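You operate a simulated robot arm through the tools that you are given. There is no shell and no other tool. Be economical: measure what you need, move in short steps, check, and stop when the job is done.

Carry out the task below with a simulated robot arm. There is one attempt and no reset: what you move stays moved.

TASK
Uncover the joystick and make it ready to fly at 50% tension.
Fine: grip cover on the PC end of the desk; twist lock to FREE, knob to FLY, then try the twist both ways; leave it on FLY.

Only the result counts: the job must be done as asked and must still hold three seconds after the hand-in. Knocking over, shifting, dropping, spilling or breaking anything else fails it. Lids that push on must go on centred and level and be pressed home; caps that screw on are set level and turned clockwise until they are tight.

THE ROBOT
A 6-joint arm with a two-finger parallel gripper, fixed in place. Base frame: the origin is at the foot of the arm, x ahead of it, y to its left, z up. Readings come in mm, rad, newtons and seconds.
With the tool pointing down near the work surface it reaches from about 200 to 840 mm from the base axis. Its first joint turns from -2.897 to 2.897 rad. Payload 3.91 kg.
The TCP is the grasp point between the finger pads, 30 mm short of the fingertips. In the tool frame z runs along the fingers and y along their closing line. Largest opening 110 mm; finger width 20, thickness 10; the body of the gripper, 48 by 112 mm, starts 55 mm behind the TCP.
Orientation is that of the tool frame in the base frame, as a unit quaternion [w, x, y, z]. With the fingers straight down and closing along the base's y, the tool's x points along the base's -x, its y along +y and its z along -z.

THE INTERFACE
- The arm moves only by the tool move_arm. Its argument "targets" is a list of rows, each a list of 7 numbers: the finger opening in mm, from 0 to 110, then the shift along the tool's x, y, z in mm, then the turn, a rotation vector about the tool's x, y, z in rad. In form: [[jaw, tx, ty, tz, ax, ay, az], ...]. A call has 1 to 8 rows; each row shifts and turns the commanded pose from where the row before left it, along the tool's axes as they then stand. Rows are played at 5 a second. More than 50 mm and 0.15 rad between two rows, or a gripper value outside its range, and nothing of the call is played. Where a pose cannot be reached the arm comes as near as it can. A force on the tool above 90 N (or 10 N above the force at the start of the call, whichever is more), or a blocked arm, ends the call early, and 0.2 s more pass. Each finger travels about 108 mm/s and halts on what it meets, pressing with about 23 N; the grip force reading is that of the motor and also rises with nothing between the fingers. The clock runs only during rows and for 0.2 s after the last one: add rows that do not move to give the fingers time. It gives the time, the measured TCP pose, the force on the tool (base axes), the opening and the grip force at its end, in the units of the frame above (readings bear some noise), with the torque about the TCP (base axes, N m) and any sound that the robot's microphone picked up.
- Cameras (640 x 400 px; columns grow to the right, rows downward): "scene" is fixed at [49, 499.6, 1210.7]; the picture's right is [-0.30, -0.95, 0.00], its down [-0.75, 0.24, -0.62] and it looks along [0.59, -0.18, -0.79] (base axes); focal length 245 px, centre (320, 200). "wrist" rides on the gripper at [77, 7, -114] in the tool frame; the picture's right is [-0.09, 1.00, 0.00], its down [-0.80, -0.07, -0.59] and it looks along [-0.59, -0.05, 0.80] (tool axes); focal length 270 px, centre (320, 200). There is no depth. A picture from a camera that has moved, and an enlarged one, comes with that camera's place and axes in the base frame and with its lens.
- camera(camera): a new picture of that camera. It takes no simulated time.
- lift_body(by): slides the trunk up (or, below 0, down) by that many mm; the arm rides with it, the base frame stays. It gives what a move gives, with no picture.
- enlarge(camera, box): a new picture of the part [left, top, right, bottom] of that camera's present view, enlarged. It takes no simulated time.
- hand_in(): hands the job in; it is judged then, once.

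Go step by step. Nothing tells you positions but the pictures and the camera data: compare them with the known pose of the tool, close in by small moves and look again before you grip or let go. The budget is 120 turns and 64 pictures, counting those below and the enlarged ones. Unless the task says otherwise, let go and move clear before handing in, and close with one line.

The tools are called by a JSON object that holds its "fn" and its "kwargs". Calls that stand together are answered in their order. move_arm: Moves the arm, as the interface text tells. Its arguments: {"type":"object","properties":{"targets":{"type":"array","items":{"type":"array","items":{"type":"number"}}}},"required":["targets"]} The other tools are called the same way: lift_body (by) slides the trunk up or down; camera (camera) takes a picture; enlarge (camera, box) takes an enlarged picture of a part of a camera's view; hand_in () hands the job in.

At the start:

```text
time_s: 0.0
tcp_pos: [333.8, 395.3, 992.0]
orientation: [0.0, 0.0, 1.0, 0.0]
contact_force: [0.1, -0.7, -0.1]
ft_torque: [-0.03, 0.02, 0.01]
finger_gap: 110.0
finger_force: 0.1
trunk travel left (down, up): [-325.0, 215.0]
```

scene: 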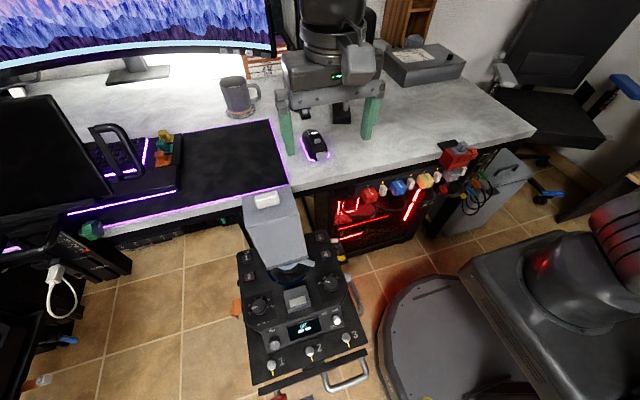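
wrist: 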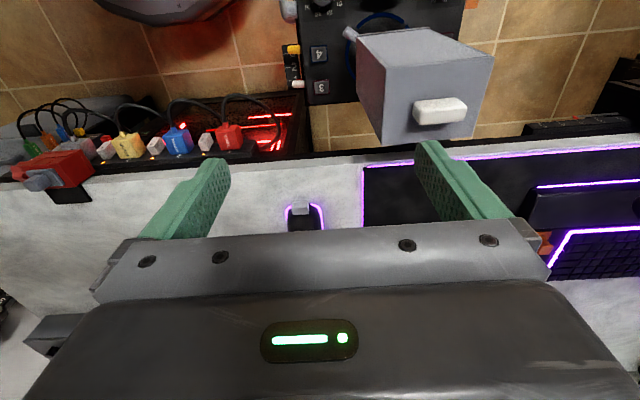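

I see a joystick box with a grey cover over the grip, knobs, and a small display below; the desk with the PC beneath is at the far side. I'll take closer looks.

{"fn": "enlarge", "kwargs": {"camera": "scene", "box": [220, 170, 380, 400]}}

{"fn": "enlarge", "kwargs": {"camera": "scene", "box": [230, 220, 370, 310]}}

{"fn": "enlarge", "kwargs": {"camera": "scene", "box": [230, 290, 370, 390]}}

```text
1.74 times, centred on (300, 285) of scene
camera zoom: at [49.0, 499.6, 1210.7], right [-0.3, -0.95, 0.0], down [-0.75, 0.24, -0.62], along [0.59, -0.18, -0.79], focal length 427 px, centre (355, 52)
```

zoom: 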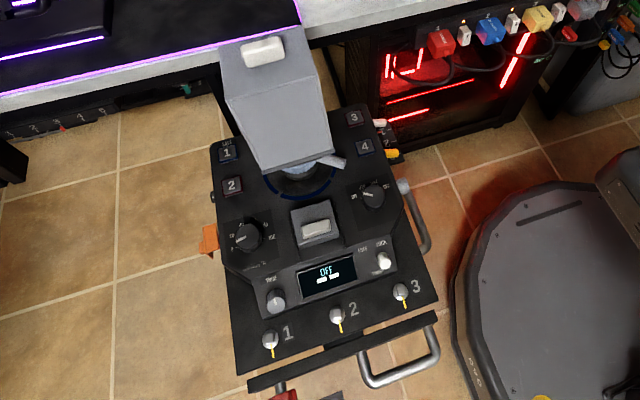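

```text
4.44 times, centred on (300, 265) of scene
camera zoom: at [49.0, 499.6, 1210.7], right [-0.3, -0.95, 0.0], down [-0.75, 0.24, -0.62], along [0.59, -0.18, -0.79], focal length 1090 px, centre (409, -89)
```

zoom: 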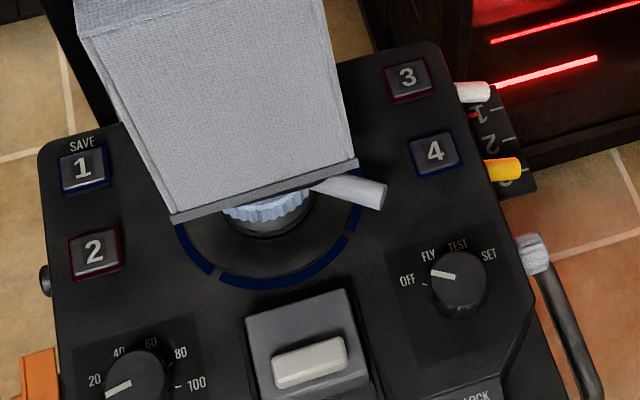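

```text
4.00 times, centred on (300, 340) of scene
camera zoom: at [49.0, 499.6, 1210.7], right [-0.3, -0.95, 0.0], down [-0.75, 0.24, -0.62], along [0.59, -0.18, -0.79], focal length 981 px, centre (400, -360)
```

zoom: 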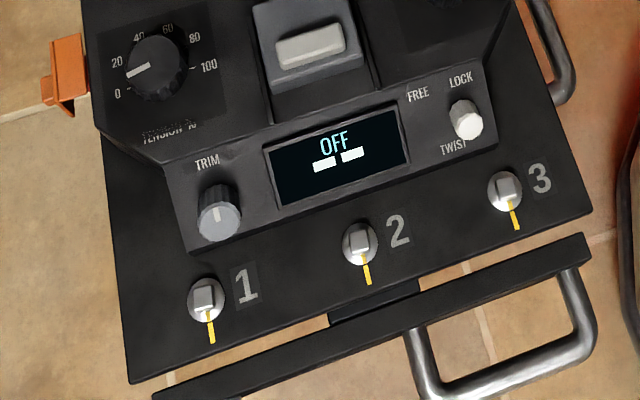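

The panel is at roughly z≈600, cover top tab near (347,510,857), desk surface around z≈820. Looking closer at the cover tab and the desk's PC end.

{"fn": "enlarge", "kwargs": {"camera": "wrist", "box": [290, 0, 510, 150]}}

{"fn": "enlarge", "kwargs": {"camera": "scene", "box": [290, 20, 550, 220]}}

{"fn": "enlarge", "kwargs": {"camera": "scene", "box": [220, 180, 340, 290]}}

```text
2.67 times, centred on (400, 75) of wrist
camera zoom: at [255.0, 403.4, 1108.5], right [0.09, 1.0, 0.0], down [0.8, -0.07, 0.59], along [0.59, -0.05, -0.8], focal length 721 px, centre (107, 533)
```

zoom: 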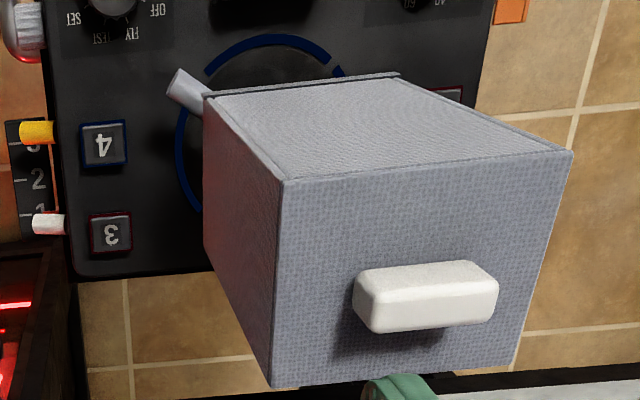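

```text
2.00 times, centred on (420, 120) of scene
camera zoom: at [49.0, 499.6, 1210.7], right [-0.3, -0.95, 0.0], down [-0.75, 0.24, -0.62], along [0.59, -0.18, -0.79], focal length 491 px, centre (120, 360)
```

zoom: 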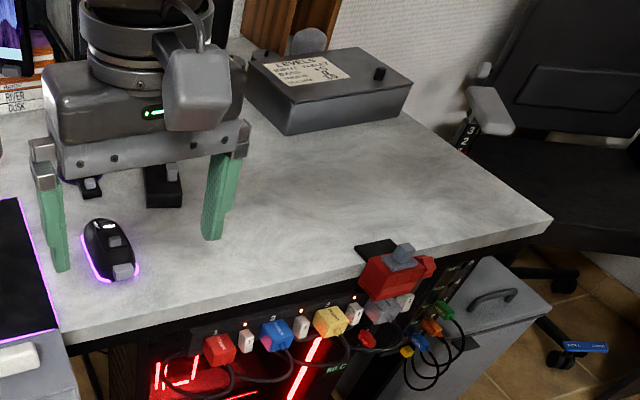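

```text
3.64 times, centred on (280, 235) of scene
camera zoom: at [49.0, 499.6, 1210.7], right [-0.3, -0.95, 0.0], down [-0.75, 0.24, -0.62], along [0.59, -0.18, -0.79], focal length 892 px, centre (466, 73)
```

zoom: 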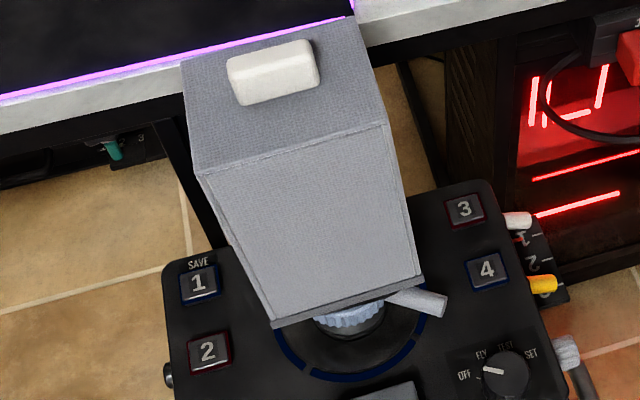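

The cover is a box about 72×93 mm on top with a white handle centred near (345,501), about 42 mm long along y. I move above it with the jaw partly closed and look.

{"fn": "move_arm", "kwargs": {"targets": [[80, -4, 36, 0, 0, 0, 0], [80, -4, 35, 0, 0, 0, 0], [80, -3, 35, 30, 0, 0, 0], [80, 0, 0, 20, 0, 0, 0]]}}

{"fn": "camera", "kwargs": {"camera": "wrist"}}

{"fn": "enlarge", "kwargs": {"camera": "scene", "box": [220, 120, 340, 240]}}

```text
time_s: 1.0
tcp_pos: [343.6, 504.8, 939.5]
orientation: [0.0, 0.0, 1.0, 0.001]
contact_force: [1.0, -0.2, -0.2]
ft_torque: [-0.01, 0.02, -0.04]
finger_gap: 80.0
finger_force: 0.0
trunk travel left (down, up): [-325.0, 215.0]
```

```text
55 pictures are left
camera wrist: at [266.7, 510.8, 1057.0], right [0.09, 1.0, 0.0], down [0.8, -0.07, 0.59], along [0.59, -0.05, -0.8], focal length 270 px, centre (320, 200)
```

wrist: 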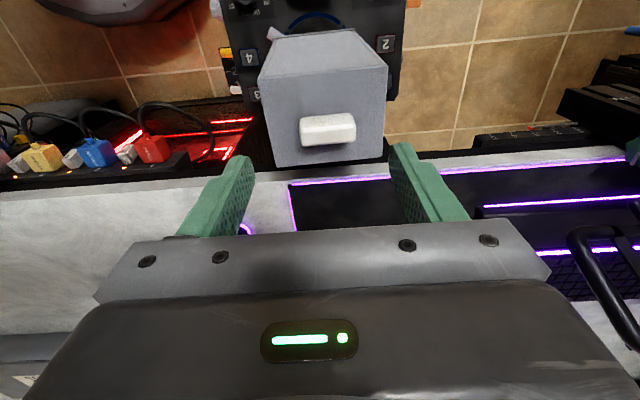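

```text
3.33 times, centred on (280, 180) of scene
camera zoom: at [49.0, 499.6, 1210.7], right [-0.3, -0.95, 0.0], down [-0.75, 0.24, -0.62], along [0.59, -0.18, -0.79], focal length 818 px, centre (453, 267)
```

zoom: 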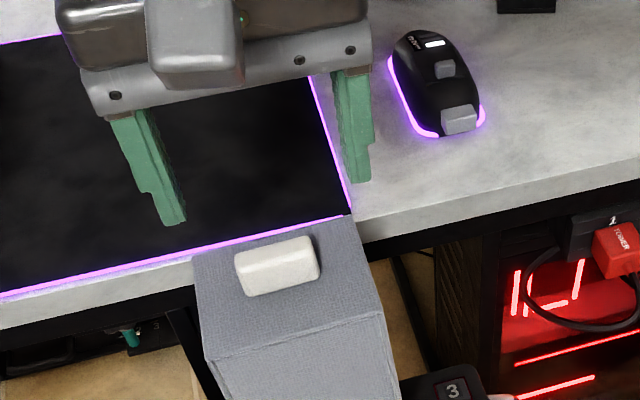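

The handle seems centred at about (338,510,870), so I correct by about (-5,+5) and lower the open fingers alongside it.

{"fn": "move_arm", "kwargs": {"targets": [[80, 5, 5, 0, 0, 0, 0], [80, 0, 0, 25, 0, 0, 0], [80, 0, 0, 15, 0, 0, 0], [80, 0, 0, 0, 0, 0, 0]]}}

{"fn": "camera", "kwargs": {"camera": "wrist"}}

{"fn": "enlarge", "kwargs": {"camera": "scene", "box": [220, 140, 340, 240]}}

```text
time_s: 2.0
tcp_pos: [339.1, 507.5, 902.1]
orientation: [0.001, 0.0, 1.0, 0.001]
contact_force: [0.4, -0.8, 0.2]
ft_torque: [0.02, 0.0, -0.02]
finger_gap: 79.8
finger_force: 0.0
trunk travel left (down, up): [-325.0, 215.0]
```

```text
53 pictures are left
camera wrist: at [261.3, 514.8, 1018.0], right [0.09, 1.0, 0.0], down [0.8, -0.07, 0.59], along [0.59, -0.05, -0.8], focal length 270 px, centre (320, 200)
```

wrist: 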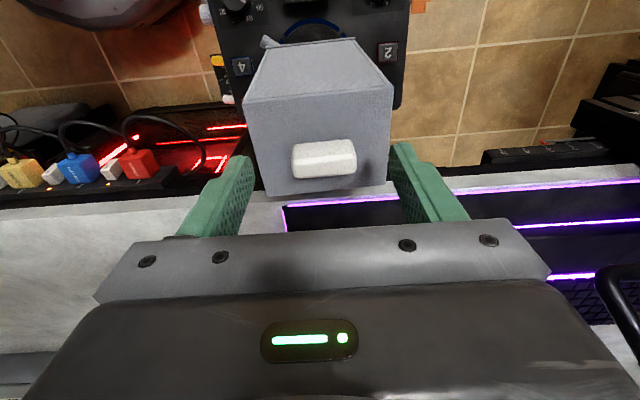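

```text
4.00 times, centred on (280, 190) of scene
camera zoom: at [49.0, 499.6, 1210.7], right [-0.3, -0.95, 0.0], down [-0.75, 0.24, -0.62], along [0.59, -0.18, -0.79], focal length 981 px, centre (480, 240)
```

zoom: 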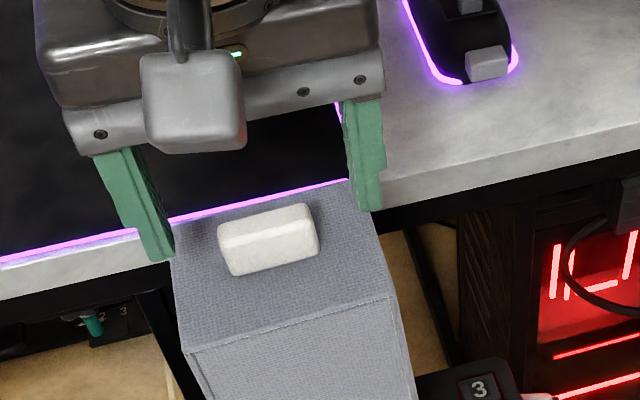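

The fingers straddle the handle well. I lower a bit more and close gently on it.

{"fn": "move_arm", "kwargs": {"targets": [[80, 2, 2, 5, 0, 0, 0], [80, 0, 0, 5, 0, 0, 0], [80, 0, 0, 5, 0, 0, 0], [80, 0, 0, 0, 0, 0, 0]]}}

{"fn": "enlarge", "kwargs": {"camera": "wrist", "box": [200, 60, 440, 220]}}

{"fn": "enlarge", "kwargs": {"camera": "scene", "box": [220, 160, 330, 240]}}

```text
time_s: 3.0
tcp_pos: [338.7, 508.7, 886.6]
orientation: [0.001, 0.0, 1.0, 0.0]
contact_force: [0.0, 0.2, 1.1]
ft_torque: [0.0, 0.01, 0.01]
finger_gap: 79.8
finger_force: 0.0
trunk travel left (down, up): [-325.0, 215.0]
```

```text
2.50 times, centred on (320, 140) of wrist
camera zoom: at [260.3, 516.3, 1003.4], right [0.09, 1.0, 0.0], down [0.8, -0.07, 0.59], along [0.59, -0.05, -0.8], focal length 676 px, centre (320, 350)
```

zoom: 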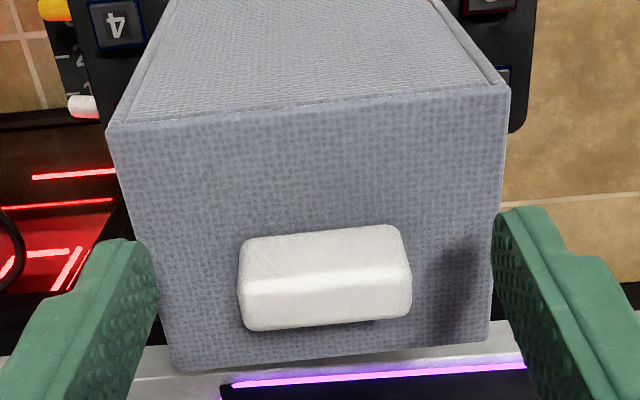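

```text
5.00 times, centred on (275, 200) of scene
camera zoom: at [49.0, 499.6, 1210.7], right [-0.3, -0.95, 0.0], down [-0.75, 0.24, -0.62], along [0.59, -0.18, -0.79], focal length 1227 px, centre (545, 200)
```

zoom: 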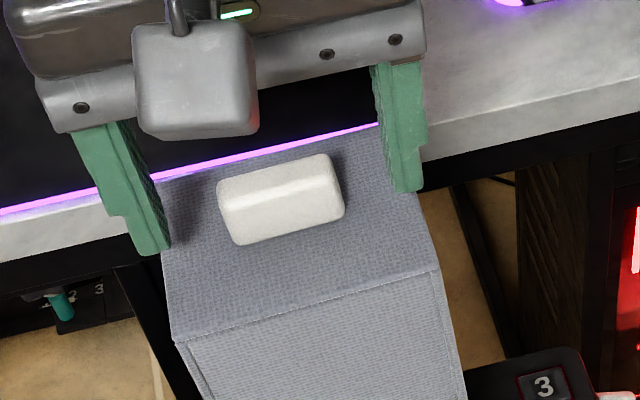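

Aligned. Closing on the handle.

{"fn": "move_arm", "kwargs": {"targets": [[60, 0, 0, 2, 0, 0, 0], [44, 0, 0, 0, 0, 0, 0], [30, 0, 0, 0, 0, 0, 0], [30, 0, 0, 0, 0, 0, 0], [30, 0, 0, 0, 0, 0, 0]]}}

{"fn": "enlarge", "kwargs": {"camera": "scene", "box": [220, 160, 330, 240]}}

```text
time_s: 4.2
tcp_pos: [338.5, 509.7, 883.3]
orientation: [0.0, 0.0, 1.0, 0.0]
contact_force: [-0.7, -0.3, -0.5]
ft_torque: [-0.01, 0.01, -0.03]
finger_gap: 43.6
finger_force: 23.2
trunk travel left (down, up): [-325.0, 215.0]
```

```text
5.00 times, centred on (275, 200) of scene
camera zoom: at [49.0, 499.6, 1210.7], right [-0.3, -0.95, 0.0], down [-0.75, 0.24, -0.62], along [0.59, -0.18, -0.79], focal length 1227 px, centre (545, 200)
```

zoom: 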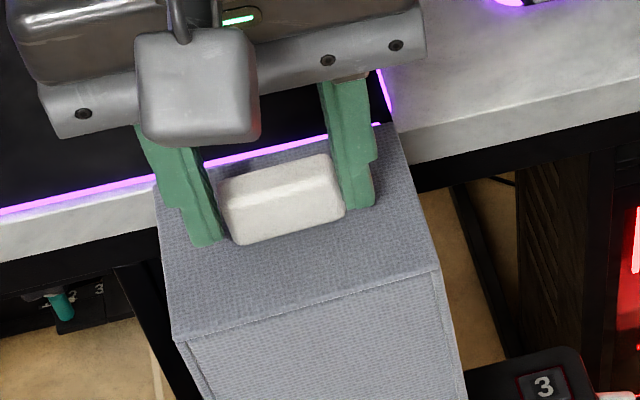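

Handle is held (43.6 mm). Lifting straight up in small steps.

{"fn": "move_arm", "kwargs": {"targets": [[30, 0, 0, -5, 0, 0, 0], [30, 0, 0, -10, 0, 0, 0], [30, 0, 0, -15, 0, 0, 0], [30, 0, 0, -20, 0, 0, 0]]}}

{"fn": "camera", "kwargs": {"camera": "scene"}}

```text
time_s: 5.2
tcp_pos: [337.4, 509.8, 933.4]
orientation: [0.0, 0.0, 1.0, 0.0]
contact_force: [1.1, 0.2, -1.0]
ft_torque: [0.03, 0.01, -0.02]
finger_gap: 43.6
finger_force: 23.0
trunk travel left (down, up): [-325.0, 215.0]
```

```text
48 pictures are left
```

scene: 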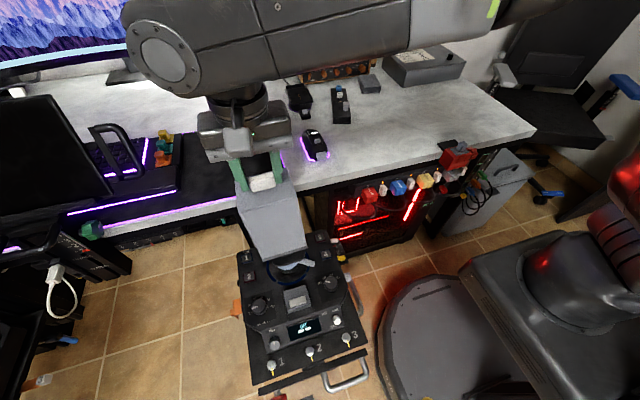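

The cover comes up freely. I raise the trunk to clear the stick and the desk.

{"fn": "lift_body", "kwargs": {"by": 200}}

{"fn": "camera", "kwargs": {"camera": "scene"}}

{"fn": "camera", "kwargs": {"camera": "wrist"}}

```text
time_s: 7.4
tcp_pos: [337.8, 508.9, 1134.8]
orientation: [0.001, 0.0, 1.0, -0.001]
contact_force: [-0.8, -0.3, -0.8]
ft_torque: [0.01, 0.01, 0.0]
finger_gap: 43.2
finger_force: 22.6
trunk travel left (down, up): [-525.0, 15.0]
```

```text
47 pictures are left
```

scene: 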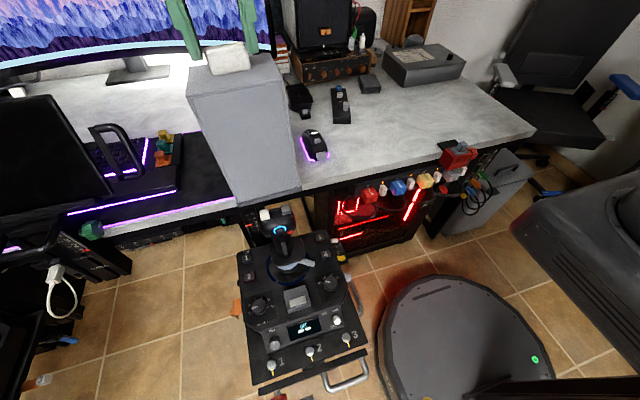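

```text
46 pictures are left
camera wrist: at [259.7, 516.9, 1250.3], right [0.09, 1.0, 0.0], down [0.8, -0.07, 0.59], along [0.59, -0.05, -0.8], focal length 270 px, centre (320, 200)
```

wrist: 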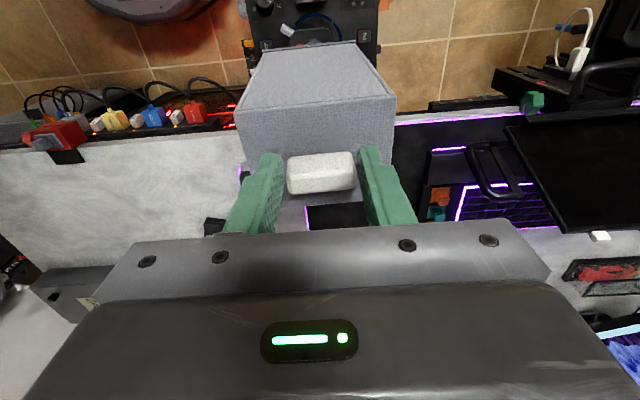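

The cover hangs level, clear of the stick. I carry it along the desk front past the mouse, then in over the clear area at the PC end.

{"fn": "move_arm", "kwargs": {"targets": [[30, 0, -35, -10, 0, 0, 0], [30, 0, -35, 0, 0, 0, 0], [30, 0, -35, 0, 0, 0, 0], [30, 0, -35, 0, 0, 0, 0], [30, 0, -35, 0, 0, 0, 0], [30, 0, -35, 0, 0, 0, 0], [30, 0, -35, 0, 0, 0, 0], [30, 0, -35, 0, 0, 0, 0]]}}

{"fn": "move_arm", "kwargs": {"targets": [[30, -38, -18, 0, 0, 0, 0], [30, -38, -18, 0, 0, 0, 0], [30, -38, -18, 0, 0, 0, 0], [30, -38, -18, 0, 0, 0, 0], [30, -38, -26, 0, 0, 0, 0], [30, 0, -26, 0, 0, 0, 0], [30, 0, -26, 0, 0, 0, 0], [30, 0, 0, 0, 0, 0, 0]]}}

{"fn": "camera", "kwargs": {"camera": "scene"}}

{"fn": "camera", "kwargs": {"camera": "wrist"}}

```text
time_s: 9.2
tcp_pos: [335.3, 227.0, 1145.2]
orientation: [0.0, 0.0, 1.0, 0.0]
contact_force: [-0.2, -0.3, -0.7]
ft_torque: [0.0, -0.02, 0.0]
finger_gap: 43.2
finger_force: 22.8
trunk travel left (down, up): [-525.0, 15.0]
```

```text
time_s: 11.0
tcp_pos: [526.8, 79.0, 1146.4]
orientation: [0.001, 0.0, 1.0, 0.0]
contact_force: [0.0, 0.5, -0.7]
ft_torque: [-0.02, 0.01, 0.0]
finger_gap: 43.3
finger_force: 22.4
trunk travel left (down, up): [-525.0, 15.0]
```

```text
45 pictures are left
```

scene: 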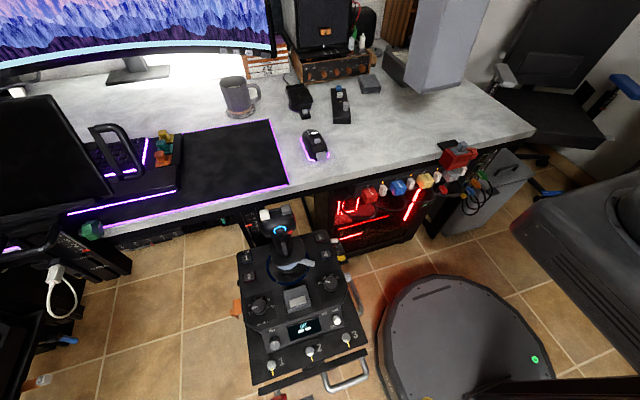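

```text
44 pictures are left
camera wrist: at [449.0, 85.6, 1261.9], right [0.09, 1.0, 0.0], down [0.8, -0.07, 0.59], along [0.59, -0.05, -0.8], focal length 270 px, centre (320, 200)
```

wrist: 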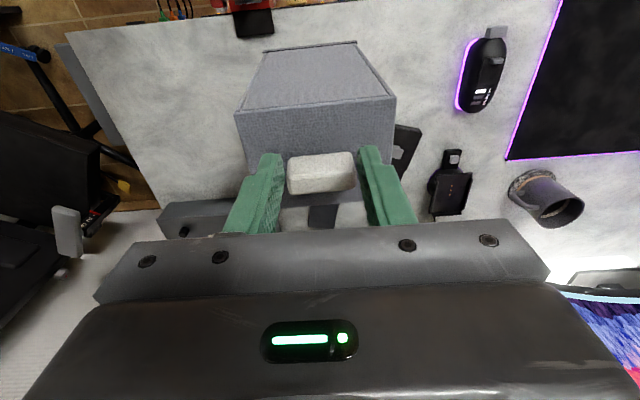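

The spot below is clear. Lowering towards the desk.

{"fn": "move_arm", "kwargs": {"targets": [[30, 0, 0, 15, 0, 0, 0], [30, 0, 0, 15, 0, 0, 0], [30, 0, 0, 10, 0, 0, 0], [30, 0, 0, 5, 0, 0, 0], [30, 0, 0, 0, 0, 0, 0]]}}

{"fn": "enlarge", "kwargs": {"camera": "scene", "box": [360, 20, 520, 140]}}

```text
time_s: 12.2
tcp_pos: [527.2, 81.2, 1099.1]
orientation: [0.0, 0.0, 1.0, 0.0]
contact_force: [0.3, 0.1, -0.7]
ft_torque: [0.0, -0.04, -0.01]
finger_gap: 43.2
finger_force: 23.8
trunk travel left (down, up): [-525.0, 15.0]
```

```text
3.33 times, centred on (440, 80) of scene
camera zoom: at [49.0, 499.6, 1210.7], right [-0.3, -0.95, 0.0], down [-0.75, 0.24, -0.62], along [0.59, -0.18, -0.79], focal length 818 px, centre (-80, 600)
```

zoom: 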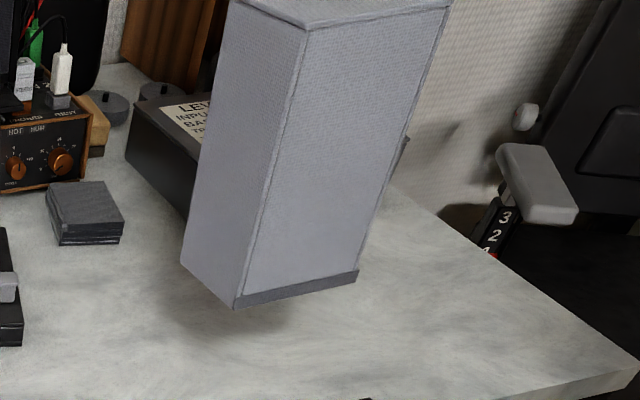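

Still floating a little. Continuing in small steps watching the force.

{"fn": "move_arm", "kwargs": {"targets": [[30, 0, 0, 4, 0, 0, 0], [30, 0, 0, 4, 0, 0, 0], [30, 0, 0, 4, 0, 0, 0], [30, 0, 0, 3, 0, 0, 0]]}}

{"fn": "enlarge", "kwargs": {"camera": "scene", "box": [360, 20, 520, 140]}}

```text
time_s: 13.2
tcp_pos: [527.5, 78.5, 1083.4]
orientation: [0.0, 0.0, 1.0, 0.0]
contact_force: [-0.1, 0.1, -1.0]
ft_torque: [-0.01, 0.0, -0.01]
finger_gap: 43.3
finger_force: 23.1
trunk travel left (down, up): [-525.0, 15.0]
```

```text
3.33 times, centred on (440, 80) of scene
camera zoom: at [49.0, 499.6, 1210.7], right [-0.3, -0.95, 0.0], down [-0.75, 0.24, -0.62], along [0.59, -0.18, -0.79], focal length 818 px, centre (-80, 600)
```

zoom: 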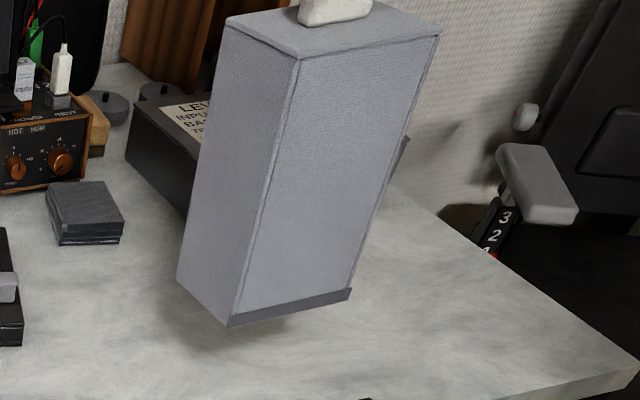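

{"fn": "move_arm", "kwargs": {"targets": [[30, 0, 0, 4, 0, 0, 0], [30, 0, 0, 4, 0, 0, 0], [30, 0, 0, 3, 0, 0, 0], [30, 0, 0, 3, 0, 0, 0]]}}

{"fn": "enlarge", "kwargs": {"camera": "scene", "box": [360, 20, 520, 140]}}

```text
time_s: 14.2
tcp_pos: [526.8, 78.7, 1069.1]
orientation: [0.0, 0.0, 1.0, 0.0]
contact_force: [-0.4, 0.1, -1.1]
ft_torque: [-0.01, -0.03, -0.05]
finger_gap: 43.3
finger_force: 22.8
trunk travel left (down, up): [-525.0, 15.0]
```

```text
3.33 times, centred on (440, 80) of scene
camera zoom: at [49.0, 499.6, 1210.7], right [-0.3, -0.95, 0.0], down [-0.75, 0.24, -0.62], along [0.59, -0.18, -0.79], focal length 818 px, centre (-80, 600)
```

zoom: 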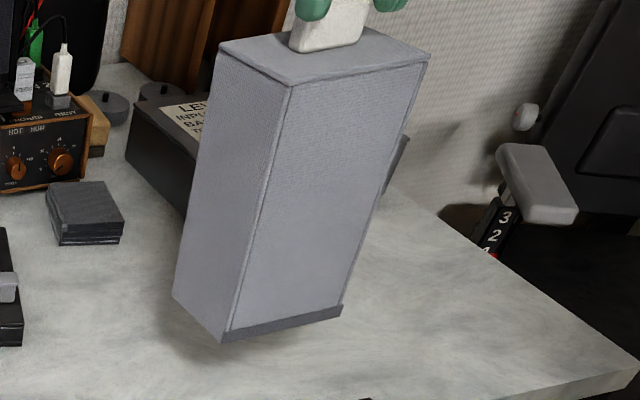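

{"fn": "move_arm", "kwargs": {"targets": [[30, 0, 0, 2, 0, 0, 0], [30, 0, 0, 2, 0, 0, 0], [30, 0, 0, 2, 0, 0, 0]]}}

{"fn": "move_arm", "kwargs": {"targets": [[30, 0, 0, 2, 0, 0, 0], [30, 0, 0, 2, 0, 0, 0]]}}

```text
time_s: 15.0
tcp_pos: [526.2, 79.9, 1063.9]
orientation: [0.0, 0.0, 1.0, 0.0]
contact_force: [-0.4, 0.2, 0.5]
ft_torque: [-0.03, 0.0, 0.01]
finger_gap: 43.3
finger_force: 23.2
trunk travel left (down, up): [-525.0, 15.0]
```

```text
time_s: 15.6
tcp_pos: [526.4, 79.4, 1059.4]
orientation: [0.0, 0.0, 1.0, 0.0]
contact_force: [-0.2, -0.6, -0.6]
ft_torque: [-0.02, 0.03, -0.02]
finger_gap: 43.2
finger_force: 23.0
trunk travel left (down, up): [-525.0, 15.0]
```

{"fn": "move_arm", "kwargs": {"targets": [[30, 0, 0, 2, 0, 0, 0], [30, 0, 0, 2, 0, 0, 0]]}}

{"fn": "enlarge", "kwargs": {"camera": "scene", "box": [380, 60, 480, 140]}}

```text
time_s: 16.2
tcp_pos: [526.6, 79.0, 1055.2]
orientation: [0.0, 0.0, 1.0, 0.0]
contact_force: [0.0, 1.4, -1.5]
ft_torque: [0.0, 0.01, 0.01]
finger_gap: 43.1
finger_force: 23.0
trunk travel left (down, up): [-525.0, 15.0]
```

```text
5.00 times, centred on (430, 100) of scene
camera zoom: at [49.0, 499.6, 1210.7], right [-0.3, -0.95, 0.0], down [-0.75, 0.24, -0.62], along [0.59, -0.18, -0.79], focal length 1227 px, centre (-230, 700)
```

zoom: 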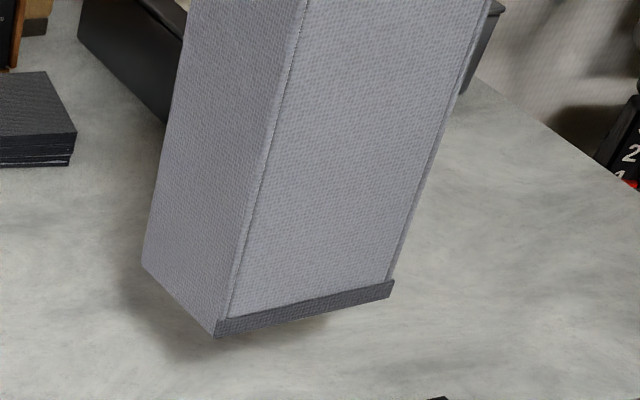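

{"fn": "move_arm", "kwargs": {"targets": [[30, 0, 0, 2, 0, 0, 0], [30, 0, 0, 2, 0, 0, 0]]}}

{"fn": "move_arm", "kwargs": {"targets": [[30, 0, 0, 2, 0, 0, 0], [30, 0, 0, 1, 0, 0, 0]]}}

{"fn": "move_arm", "kwargs": {"targets": [[30, 0, 0, 2, 0, 0, 0], [30, 0, 0, 1, 0, 0, 0]]}}

{"fn": "enlarge", "kwargs": {"camera": "scene", "box": [380, 60, 480, 140]}}

```text
time_s: 16.8
tcp_pos: [528.4, 79.9, 1050.7]
orientation: [0.0, 0.001, 1.0, 0.0]
contact_force: [0.9, 0.7, -1.3]
ft_torque: [0.01, 0.03, -0.01]
finger_gap: 43.4
finger_force: 23.5
trunk travel left (down, up): [-525.0, 15.0]
```

```text
time_s: 17.4
tcp_pos: [528.0, 80.5, 1048.8]
orientation: [0.0, 0.0, 1.0, 0.001]
contact_force: [0.0, -0.4, -1.6]
ft_torque: [0.01, 0.0, -0.03]
finger_gap: 43.4
finger_force: 23.4
trunk travel left (down, up): [-525.0, 15.0]
```

```text
time_s: 18.0
tcp_pos: [527.4, 78.8, 1045.6]
orientation: [0.0, -0.001, 1.0, 0.001]
contact_force: [0.0, -0.6, -0.8]
ft_torque: [-0.01, 0.0, 0.01]
finger_gap: 43.3
finger_force: 23.7
trunk travel left (down, up): [-525.0, 15.0]
```

```text
5.00 times, centred on (430, 100) of scene
camera zoom: at [49.0, 499.6, 1210.7], right [-0.3, -0.95, 0.0], down [-0.75, 0.24, -0.62], along [0.59, -0.18, -0.79], focal length 1227 px, centre (-230, 700)
```

zoom: 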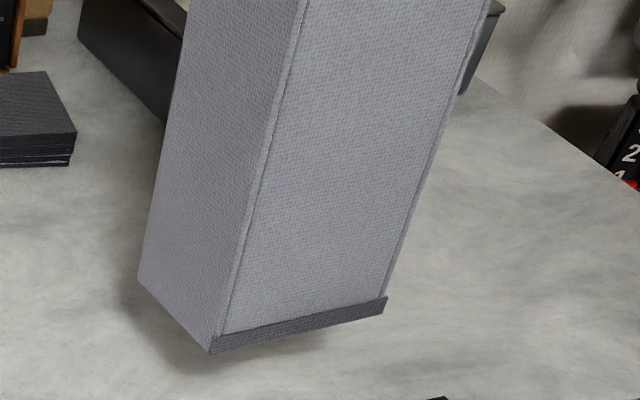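

{"fn": "move_arm", "kwargs": {"targets": [[30, 0, 0, 2, 0, 0, 0], [30, 0, 0, 2, 0, 0, 0], [30, 0, 0, 1, 0, 0, 0]]}}

{"fn": "move_arm", "kwargs": {"targets": [[30, 0, 0, 2, 0, 0, 0], [30, 0, 0, 2, 0, 0, 0]]}}

{"fn": "move_arm", "kwargs": {"targets": [[30, 0, 0, 2, 0, 0, 0], [30, 0, 0, 1, 0, 0, 0]]}}

{"fn": "enlarge", "kwargs": {"camera": "scene", "box": [380, 60, 480, 140]}}

```text
time_s: 18.8
tcp_pos: [527.9, 78.8, 1041.9]
orientation: [0.001, 0.0, 1.0, 0.0]
contact_force: [0.1, -0.5, -1.4]
ft_torque: [-0.01, 0.01, 0.0]
finger_gap: 43.4
finger_force: 23.0
trunk travel left (down, up): [-525.0, 15.0]
```

```text
time_s: 19.4
tcp_pos: [527.4, 79.6, 1038.4]
orientation: [0.0, 0.0, 1.0, 0.0]
contact_force: [-0.1, 1.4, -1.4]
ft_torque: [0.03, -0.01, 0.01]
finger_gap: 43.5
finger_force: 22.4
trunk travel left (down, up): [-525.0, 15.0]
```

```text
time_s: 20.0
tcp_pos: [527.4, 79.4, 1034.0]
orientation: [0.0, 0.0, 1.0, 0.0]
contact_force: [-0.1, 0.1, -1.7]
ft_torque: [-0.01, 0.0, 0.01]
finger_gap: 43.3
finger_force: 23.2
trunk travel left (down, up): [-525.0, 15.0]
```

```text
5.00 times, centred on (430, 100) of scene
camera zoom: at [49.0, 499.6, 1210.7], right [-0.3, -0.95, 0.0], down [-0.75, 0.24, -0.62], along [0.59, -0.18, -0.79], focal length 1227 px, centre (-230, 700)
```

zoom: 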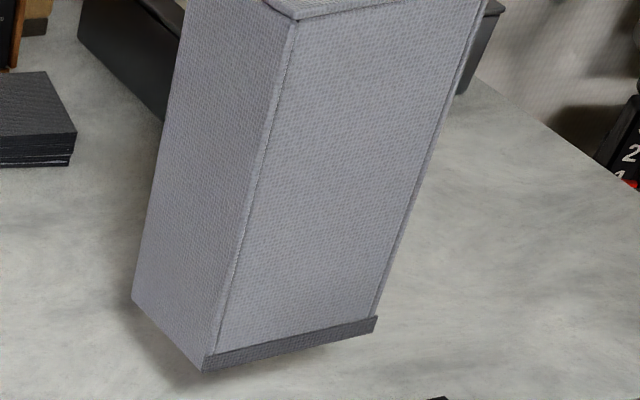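

{"fn": "move_arm", "kwargs": {"targets": [[30, 0, 0, 2, 0, 0, 0], [30, 0, 0, 2, 0, 0, 0], [30, 0, 0, 1, 0, 0, 0]]}}

{"fn": "move_arm", "kwargs": {"targets": [[30, 0, 0, 2, 0, 0, 0], [30, 0, 0, 2, 0, 0, 0]]}}

{"fn": "move_arm", "kwargs": {"targets": [[30, 0, 0, 2, 0, 0, 0], [30, 0, 0, 1, 0, 0, 0]]}}

{"fn": "move_arm", "kwargs": {"targets": [[30, 0, 0, 2, 0, 0, 0], [30, 0, 0, 1, 0, 0, 0]]}}

{"fn": "enlarge", "kwargs": {"camera": "scene", "box": [380, 60, 480, 140]}}

```text
time_s: 20.8
tcp_pos: [528.6, 79.7, 1028.9]
orientation: [-0.001, 0.0, 1.0, 0.0]
contact_force: [-0.6, 0.5, -1.0]
ft_torque: [0.01, -0.02, -0.02]
finger_gap: 43.1
finger_force: 22.8
trunk travel left (down, up): [-525.0, 15.0]
```

```text
time_s: 21.4
tcp_pos: [526.9, 80.0, 1026.4]
orientation: [0.0, 0.0, 1.0, 0.001]
contact_force: [-0.1, 0.6, -1.0]
ft_torque: [0.01, 0.0, 0.01]
finger_gap: 43.2
finger_force: 23.4
trunk travel left (down, up): [-525.0, 15.0]
```

```text
time_s: 22.0
tcp_pos: [527.8, 80.4, 1021.6]
orientation: [0.0, 0.0, 1.0, 0.0]
contact_force: [-1.0, -0.2, -0.8]
ft_torque: [-0.03, 0.01, 0.01]
finger_gap: 43.5
finger_force: 23.9
trunk travel left (down, up): [-525.0, 15.0]
```

```text
time_s: 22.6
tcp_pos: [527.2, 79.6, 1019.2]
orientation: [0.0, 0.001, 1.0, 0.001]
contact_force: [-0.2, 0.2, -1.2]
ft_torque: [0.0, 0.0, 0.0]
finger_gap: 43.3
finger_force: 22.9
trunk travel left (down, up): [-525.0, 15.0]
```

```text
5.00 times, centred on (430, 100) of scene
camera zoom: at [49.0, 499.6, 1210.7], right [-0.3, -0.95, 0.0], down [-0.75, 0.24, -0.62], along [0.59, -0.18, -0.79], focal length 1227 px, centre (-230, 700)
```

zoom: 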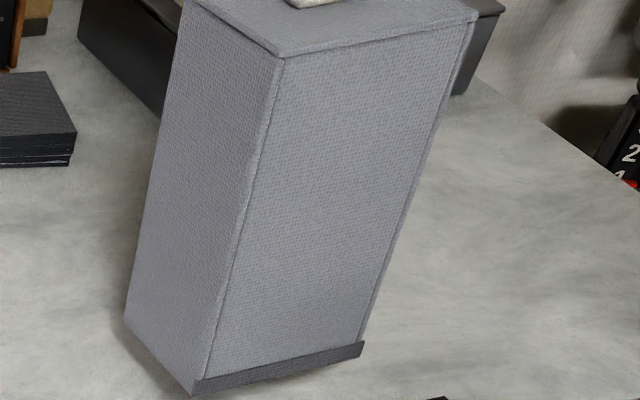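

{"fn": "move_arm", "kwargs": {"targets": [[30, 0, 0, 2, 0, 0, 0], [30, 0, 0, 2, 0, 0, 0]]}}

{"fn": "move_arm", "kwargs": {"targets": [[30, 0, 0, 2, 0, 0, 0], [30, 0, 0, 1, 0, 0, 0]]}}

{"fn": "move_arm", "kwargs": {"targets": [[30, 0, 0, 2, 0, 0, 0], [30, 0, 0, 1, 0, 0, 0]]}}

{"fn": "enlarge", "kwargs": {"camera": "scene", "box": [380, 70, 480, 150]}}

```text
time_s: 23.2
tcp_pos: [528.4, 79.5, 1015.8]
orientation: [-0.001, 0.001, 1.0, 0.0]
contact_force: [0.4, 0.5, -1.1]
ft_torque: [0.0, 0.03, 0.01]
finger_gap: 43.6
finger_force: 23.2
trunk travel left (down, up): [-525.0, 15.0]
```

```text
time_s: 23.8
tcp_pos: [526.8, 80.0, 1011.9]
orientation: [0.0, 0.0, 1.0, 0.0]
contact_force: [0.4, -0.5, -1.4]
ft_torque: [0.01, 0.0, 0.0]
finger_gap: 43.2
finger_force: 22.9
trunk travel left (down, up): [-525.0, 15.0]
```

```text
time_s: 24.4
tcp_pos: [527.1, 80.7, 1006.7]
orientation: [0.0, 0.0, 1.0, 0.0]
contact_force: [0.0, -0.1, -0.3]
ft_torque: [-0.01, 0.03, -0.02]
finger_gap: 43.3
finger_force: 22.8
trunk travel left (down, up): [-525.0, 15.0]
```

```text
5.00 times, centred on (430, 110) of scene
camera zoom: at [49.0, 499.6, 1210.7], right [-0.3, -0.95, 0.0], down [-0.75, 0.24, -0.62], along [0.59, -0.18, -0.79], focal length 1227 px, centre (-230, 650)
```

zoom: 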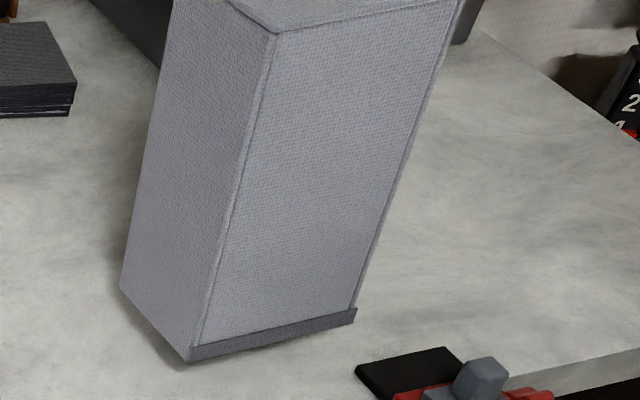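

{"fn": "move_arm", "kwargs": {"targets": [[30, 0, 0, 2, 0, 0, 0], [30, 0, 0, 1, 0, 0, 0]]}}

{"fn": "move_arm", "kwargs": {"targets": [[30, 0, 0, 2, 0, 0, 0], [30, 0, 0, 1, 0, 0, 0]]}}

{"fn": "move_arm", "kwargs": {"targets": [[30, 0, 0, 2, 0, 0, 0], [30, 0, 0, 1, 0, 0, 0]]}}

```text
time_s: 25.0
tcp_pos: [526.9, 80.0, 1005.5]
orientation: [0.0, -0.001, 1.0, 0.0]
contact_force: [0.3, 0.6, -0.9]
ft_torque: [0.0, -0.01, 0.04]
finger_gap: 43.3
finger_force: 22.9
trunk travel left (down, up): [-525.0, 15.0]
```

```text
time_s: 25.6
tcp_pos: [527.3, 79.2, 1002.4]
orientation: [0.0, -0.001, 1.0, 0.0]
contact_force: [0.3, 0.1, -1.4]
ft_torque: [-0.03, 0.03, 0.02]
finger_gap: 43.3
finger_force: 23.4
trunk travel left (down, up): [-525.0, 15.0]
```

```text
time_s: 26.2
tcp_pos: [528.3, 79.6, 1000.0]
orientation: [-0.001, 0.0, 1.0, 0.0]
contact_force: [-1.6, 0.1, -0.7]
ft_torque: [0.0, 0.0, 0.01]
finger_gap: 43.5
finger_force: 22.8
trunk travel left (down, up): [-525.0, 15.0]
```

{"fn": "move_arm", "kwargs": {"targets": [[30, 0, 0, 2, 0, 0, 0], [30, 0, 0, 1, 0, 0, 0]]}}

{"fn": "move_arm", "kwargs": {"targets": [[30, 0, 0, 2, 0, 0, 0], [30, 0, 0, 1, 0, 0, 0]]}}

{"fn": "enlarge", "kwargs": {"camera": "scene", "box": [380, 90, 460, 150]}}

```text
time_s: 26.8
tcp_pos: [529.6, 80.6, 996.0]
orientation: [0.0, 0.0, 1.0, 0.0]
contact_force: [-0.5, -0.4, -0.4]
ft_torque: [0.0, 0.03, 0.0]
finger_gap: 43.0
finger_force: 22.9
trunk travel left (down, up): [-525.0, 15.0]
```

```text
time_s: 27.4
tcp_pos: [527.7, 80.1, 992.8]
orientation: [0.0, 0.0, 1.0, -0.001]
contact_force: [-0.1, -1.1, -1.2]
ft_torque: [0.01, 0.01, 0.01]
finger_gap: 43.4
finger_force: 22.8
trunk travel left (down, up): [-525.0, 15.0]
```

```text
6.67 times, centred on (420, 120) of scene
camera zoom: at [49.0, 499.6, 1210.7], right [-0.3, -0.95, 0.0], down [-0.75, 0.24, -0.62], along [0.59, -0.18, -0.79], focal length 1635 px, centre (-347, 733)
```

zoom: 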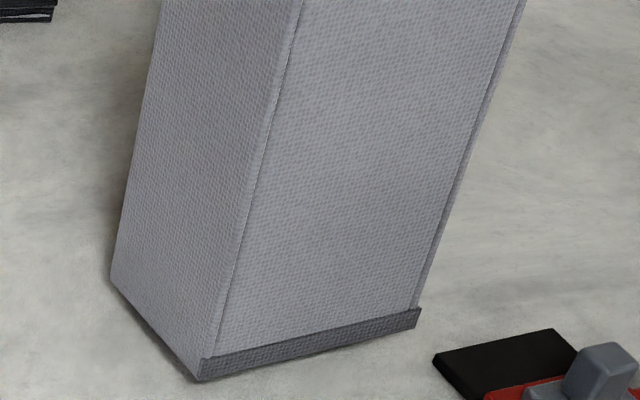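

{"fn": "move_arm", "kwargs": {"targets": [[30, 0, 0, 2, 0, 0, 0], [30, 0, 0, 1, 0, 0, 0]]}}

{"fn": "move_arm", "kwargs": {"targets": [[30, 0, 0, 1.5, 0, 0, 0], [30, 0, 0, 1, 0, 0, 0]]}}

{"fn": "move_arm", "kwargs": {"targets": [[30, 0, 0, 1.5, 0, 0, 0], [30, 0, 0, 1, 0, 0, 0]]}}

{"fn": "move_arm", "kwargs": {"targets": [[30, 0, 0, 1.5, 0, 0, 0], [30, 0, 0, 1, 0, 0, 0]]}}

```text
time_s: 28.0
tcp_pos: [528.9, 79.7, 990.2]
orientation: [0.0, 0.0, 1.0, 0.0]
contact_force: [-1.1, 0.7, -1.3]
ft_torque: [0.01, 0.02, 0.0]
finger_gap: 43.3
finger_force: 22.7
trunk travel left (down, up): [-525.0, 15.0]
```

```text
time_s: 28.6
tcp_pos: [528.3, 80.3, 987.5]
orientation: [0.0, -0.001, 1.0, 0.0]
contact_force: [0.0, 0.4, -0.1]
ft_torque: [-0.02, 0.02, -0.04]
finger_gap: 43.2
finger_force: 22.7
trunk travel left (down, up): [-525.0, 15.0]
```

```text
time_s: 29.2
tcp_pos: [527.5, 79.2, 986.2]
orientation: [0.0, -0.001, 1.0, 0.0]
contact_force: [-0.6, 0.3, -0.9]
ft_torque: [0.02, 0.02, 0.01]
finger_gap: 43.5
finger_force: 22.7
trunk travel left (down, up): [-525.0, 15.0]
```

```text
time_s: 29.8
tcp_pos: [527.6, 79.0, 983.8]
orientation: [0.001, 0.0, 1.0, 0.001]
contact_force: [0.0, 0.4, -1.3]
ft_torque: [0.05, 0.05, -0.03]
finger_gap: 43.4
finger_force: 23.3
trunk travel left (down, up): [-525.0, 15.0]
```

{"fn": "move_arm", "kwargs": {"targets": [[30, 0, 0, 1.5, 0, 0, 0], [30, 0, 0, 1, 0, 0, 0]]}}

{"fn": "move_arm", "kwargs": {"targets": [[30, 0, 0, 1.5, 0, 0, 0], [30, 0, 0, 1, 0, 0, 0]]}}

{"fn": "move_arm", "kwargs": {"targets": [[30, 0, 0, 1.5, 0, 0, 0], [30, 0, 0, 1, 0, 0, 0]]}}

{"fn": "enlarge", "kwargs": {"camera": "scene", "box": [380, 90, 460, 150]}}

```text
time_s: 30.4
tcp_pos: [528.5, 79.2, 982.5]
orientation: [0.001, 0.001, 1.0, 0.0]
contact_force: [-1.9, -0.9, 10.1]
ft_torque: [0.06, 0.02, 0.04]
finger_gap: 43.4
finger_force: 23.2
trunk travel left (down, up): [-525.0, 15.0]
```

```text
time_s: 31.0
tcp_pos: [525.5, 77.4, 981.6]
orientation: [0.002, 0.001, 1.0, 0.0]
contact_force: [-5.5, -7.3, 31.7]
ft_torque: [-0.36, -0.25, -0.08]
finger_gap: 44.1
finger_force: 23.1
trunk travel left (down, up): [-525.0, 15.0]
```

```text
time_s: 31.6
tcp_pos: [525.9, 79.2, 977.6]
orientation: [0.001, 0.0, 1.0, -0.001]
contact_force: [-6.5, -9.0, 32.8]
ft_torque: [-0.41, -0.04, -0.07]
finger_gap: 43.2
finger_force: 22.8
trunk travel left (down, up): [-525.0, 15.0]
```

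```text
6.67 times, centred on (420, 120) of scene
camera zoom: at [49.0, 499.6, 1210.7], right [-0.3, -0.95, 0.0], down [-0.75, 0.24, -0.62], along [0.59, -0.18, -0.79], focal length 1635 px, centre (-347, 733)
```

zoom: 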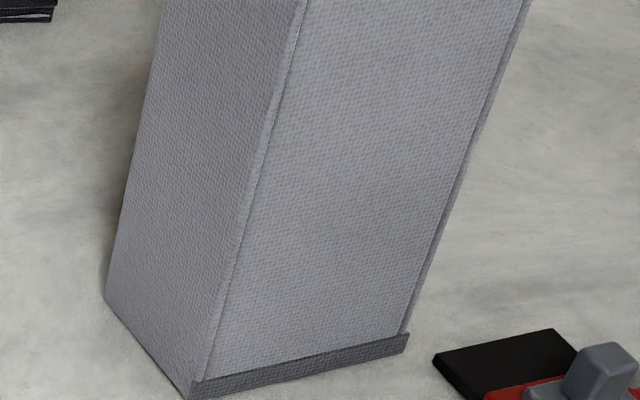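

The cover has landed on the desk (force rose). I ease off the pressure, open, and rise.

{"fn": "move_arm", "kwargs": {"targets": [[30, 0, 0, -2, 0, 0, 0], [30, 0, 0, 0, 0, 0, 0]]}}

{"fn": "move_arm", "kwargs": {"targets": [[50, 0, 0, 0, 0, 0, 0], [64, 0, 0, 0, 0, 0, 0], [64, 0, 0, -5, 0, 0, 0], [64, 0, 0, -20, 0, 0, 0], [64, 0, 0, -35, 0, 0, 0]]}}

{"fn": "camera", "kwargs": {"camera": "wrist"}}

{"fn": "camera", "kwargs": {"camera": "scene"}}

```text
time_s: 32.2
tcp_pos: [525.5, 81.0, 977.1]
orientation: [0.0, 0.001, 1.0, 0.0]
contact_force: [-2.2, -1.9, 6.0]
ft_torque: [-0.17, 0.15, 0.03]
finger_gap: 43.6
finger_force: 23.1
trunk travel left (down, up): [-525.0, 15.0]
```

```text
time_s: 33.4
tcp_pos: [528.2, 79.6, 1037.3]
orientation: [-0.001, -0.001, 1.0, 0.001]
contact_force: [-0.3, -0.5, -0.3]
ft_torque: [0.0, -0.01, -0.02]
finger_gap: 64.2
finger_force: 0.1
trunk travel left (down, up): [-525.0, 15.0]
```

```text
33 pictures are left
camera wrist: at [450.4, 87.0, 1153.9], right [0.09, 1.0, 0.0], down [0.8, -0.07, 0.59], along [0.59, -0.05, -0.8], focal length 270 px, centre (320, 200)
```

wrist: 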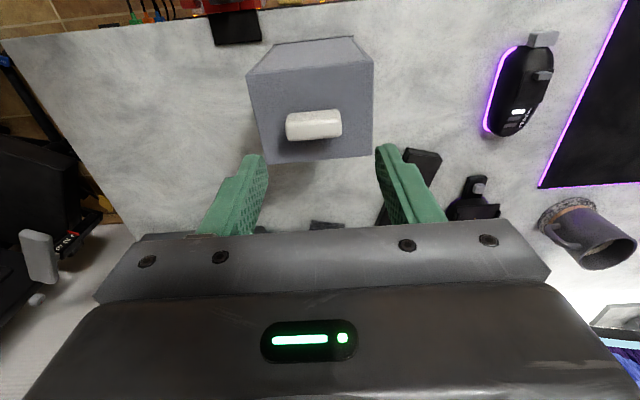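

```text
32 pictures are left
```

scene: 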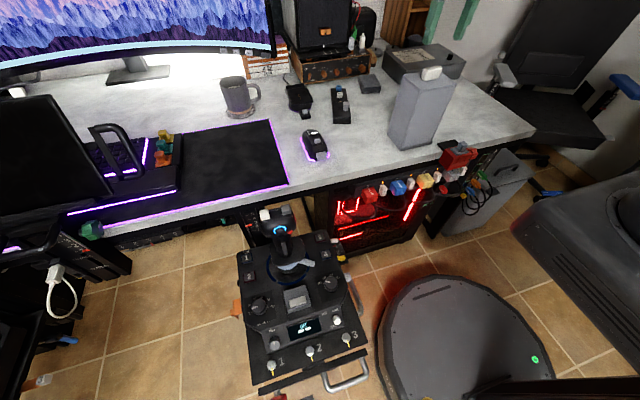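

The cover stands on the PC end. Now a closer look at the uncovered joystick and panel.

{"fn": "enlarge", "kwargs": {"camera": "scene", "box": [232, 195, 362, 295]}}

{"fn": "move_arm", "kwargs": {"targets": [[64, 35, 20, 0, 0, 0, 0], [64, 35, 30, 0, 0, 0, 0], [64, 35, 40, 0, 0, 0, 0], [64, 35, 40, 0, 0, 0, 0], [64, 35, 40, 0, 0, 0, 0], [64, 35, 40, 0, 0, 0, 0], [64, 35, 40, 0, 0, 0, 0], [64, 35, 40, 0, 0, 0, 0]]}}

```text
4.00 times, centred on (297, 245) of scene
camera zoom: at [49.0, 499.6, 1210.7], right [-0.3, -0.95, 0.0], down [-0.75, 0.24, -0.62], along [0.59, -0.18, -0.79], focal length 981 px, centre (412, 20)
```

zoom: 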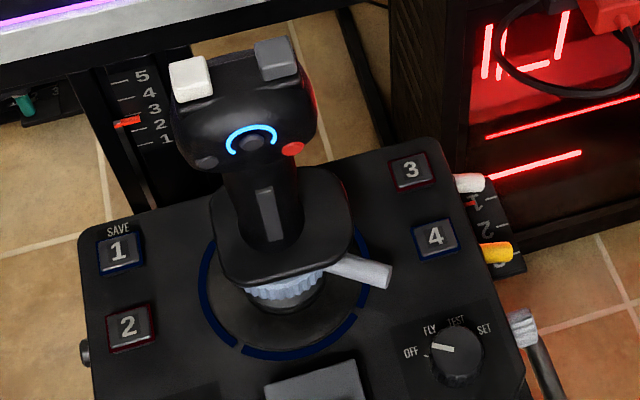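

```text
refused: row 3 steps farther than a row can; nothing moved
```

The stick is uncovered, with a lever/collar at its base, and the mode knob reads OFF. I move the arm over the panel to view it with the wrist camera.

{"fn": "move_arm", "kwargs": {"targets": [[64, 34, 20, 0, 0, 0, 0], [64, 34, 34, 0, 0, 0, 0], [64, 34, 34, 0, 0, 0, 0], [64, 34, 34, 0, 0, 0, 0], [64, 34, 34, 0, 0, 0, 0], [64, 34, 34, 0, 0, 0, 0], [64, 34, 34, 0, 0, 0, 0], [64, 34, 34, 0, 0, 0, 0]]}}

{"fn": "move_arm", "kwargs": {"targets": [[40, 25, 35, 20, 0, 0, 0], [30, 25, 38, 15, 0, 0, 0], [20, 25, 38, 15, 0, 0, 0], [10, 20, 34, 15, 0, 0, 0], [10, 0, 20, 15, 0, 0, 0], [10, 0, 0, 15, 0, 0, 0], [10, 0, 0, 15, 0, 0, 0]]}}

{"fn": "camera", "kwargs": {"camera": "wrist"}}

```text
time_s: 35.2
tcp_pos: [255.8, 339.6, 1037.3]
orientation: [0.001, 0.0, 1.0, -0.001]
contact_force: [-0.2, 0.2, -0.4]
ft_torque: [0.0, 0.03, -0.01]
finger_gap: 63.9
finger_force: 0.1
trunk travel left (down, up): [-525.0, 15.0]
```

```text
time_s: 36.8
tcp_pos: [161.8, 502.2, 928.8]
orientation: [-0.001, 0.0, 1.0, 0.0]
contact_force: [-1.3, 0.2, 0.1]
ft_torque: [0.02, 0.0, 0.01]
finger_gap: 10.0
finger_force: 0.1
trunk travel left (down, up): [-525.0, 15.0]
```

```text
30 pictures are left
camera wrist: at [84.2, 509.3, 1044.7], right [0.09, 1.0, 0.0], down [0.8, -0.07, 0.59], along [0.59, -0.05, -0.8], focal length 270 px, centre (320, 200)
```

wrist: 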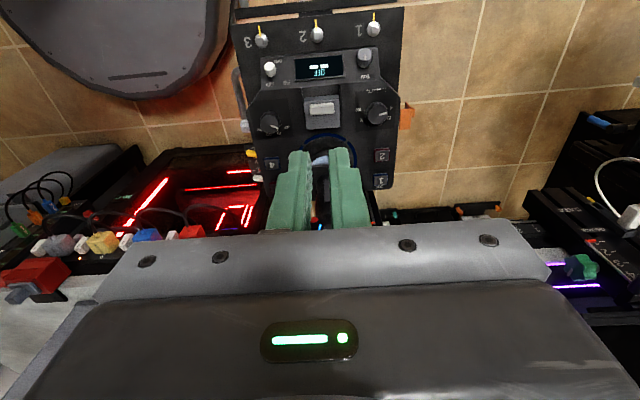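

{"fn": "enlarge", "kwargs": {"camera": "wrist", "box": [230, 10, 420, 150]}}

```text
2.86 times, centred on (325, 80) of wrist
camera zoom: at [84.2, 509.3, 1044.7], right [0.09, 1.0, 0.0], down [0.8, -0.07, 0.59], along [0.59, -0.05, -0.8], focal length 772 px, centre (306, 543)
```

zoom: 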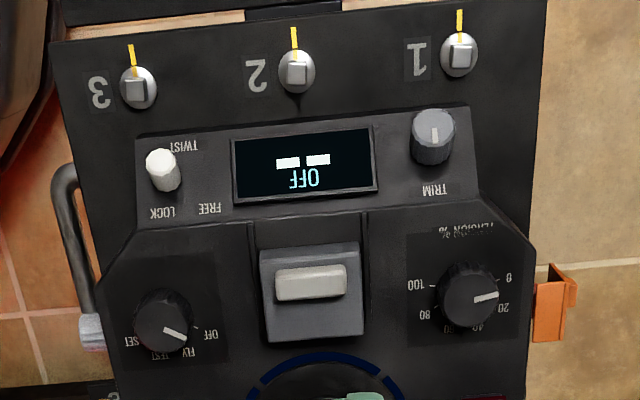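

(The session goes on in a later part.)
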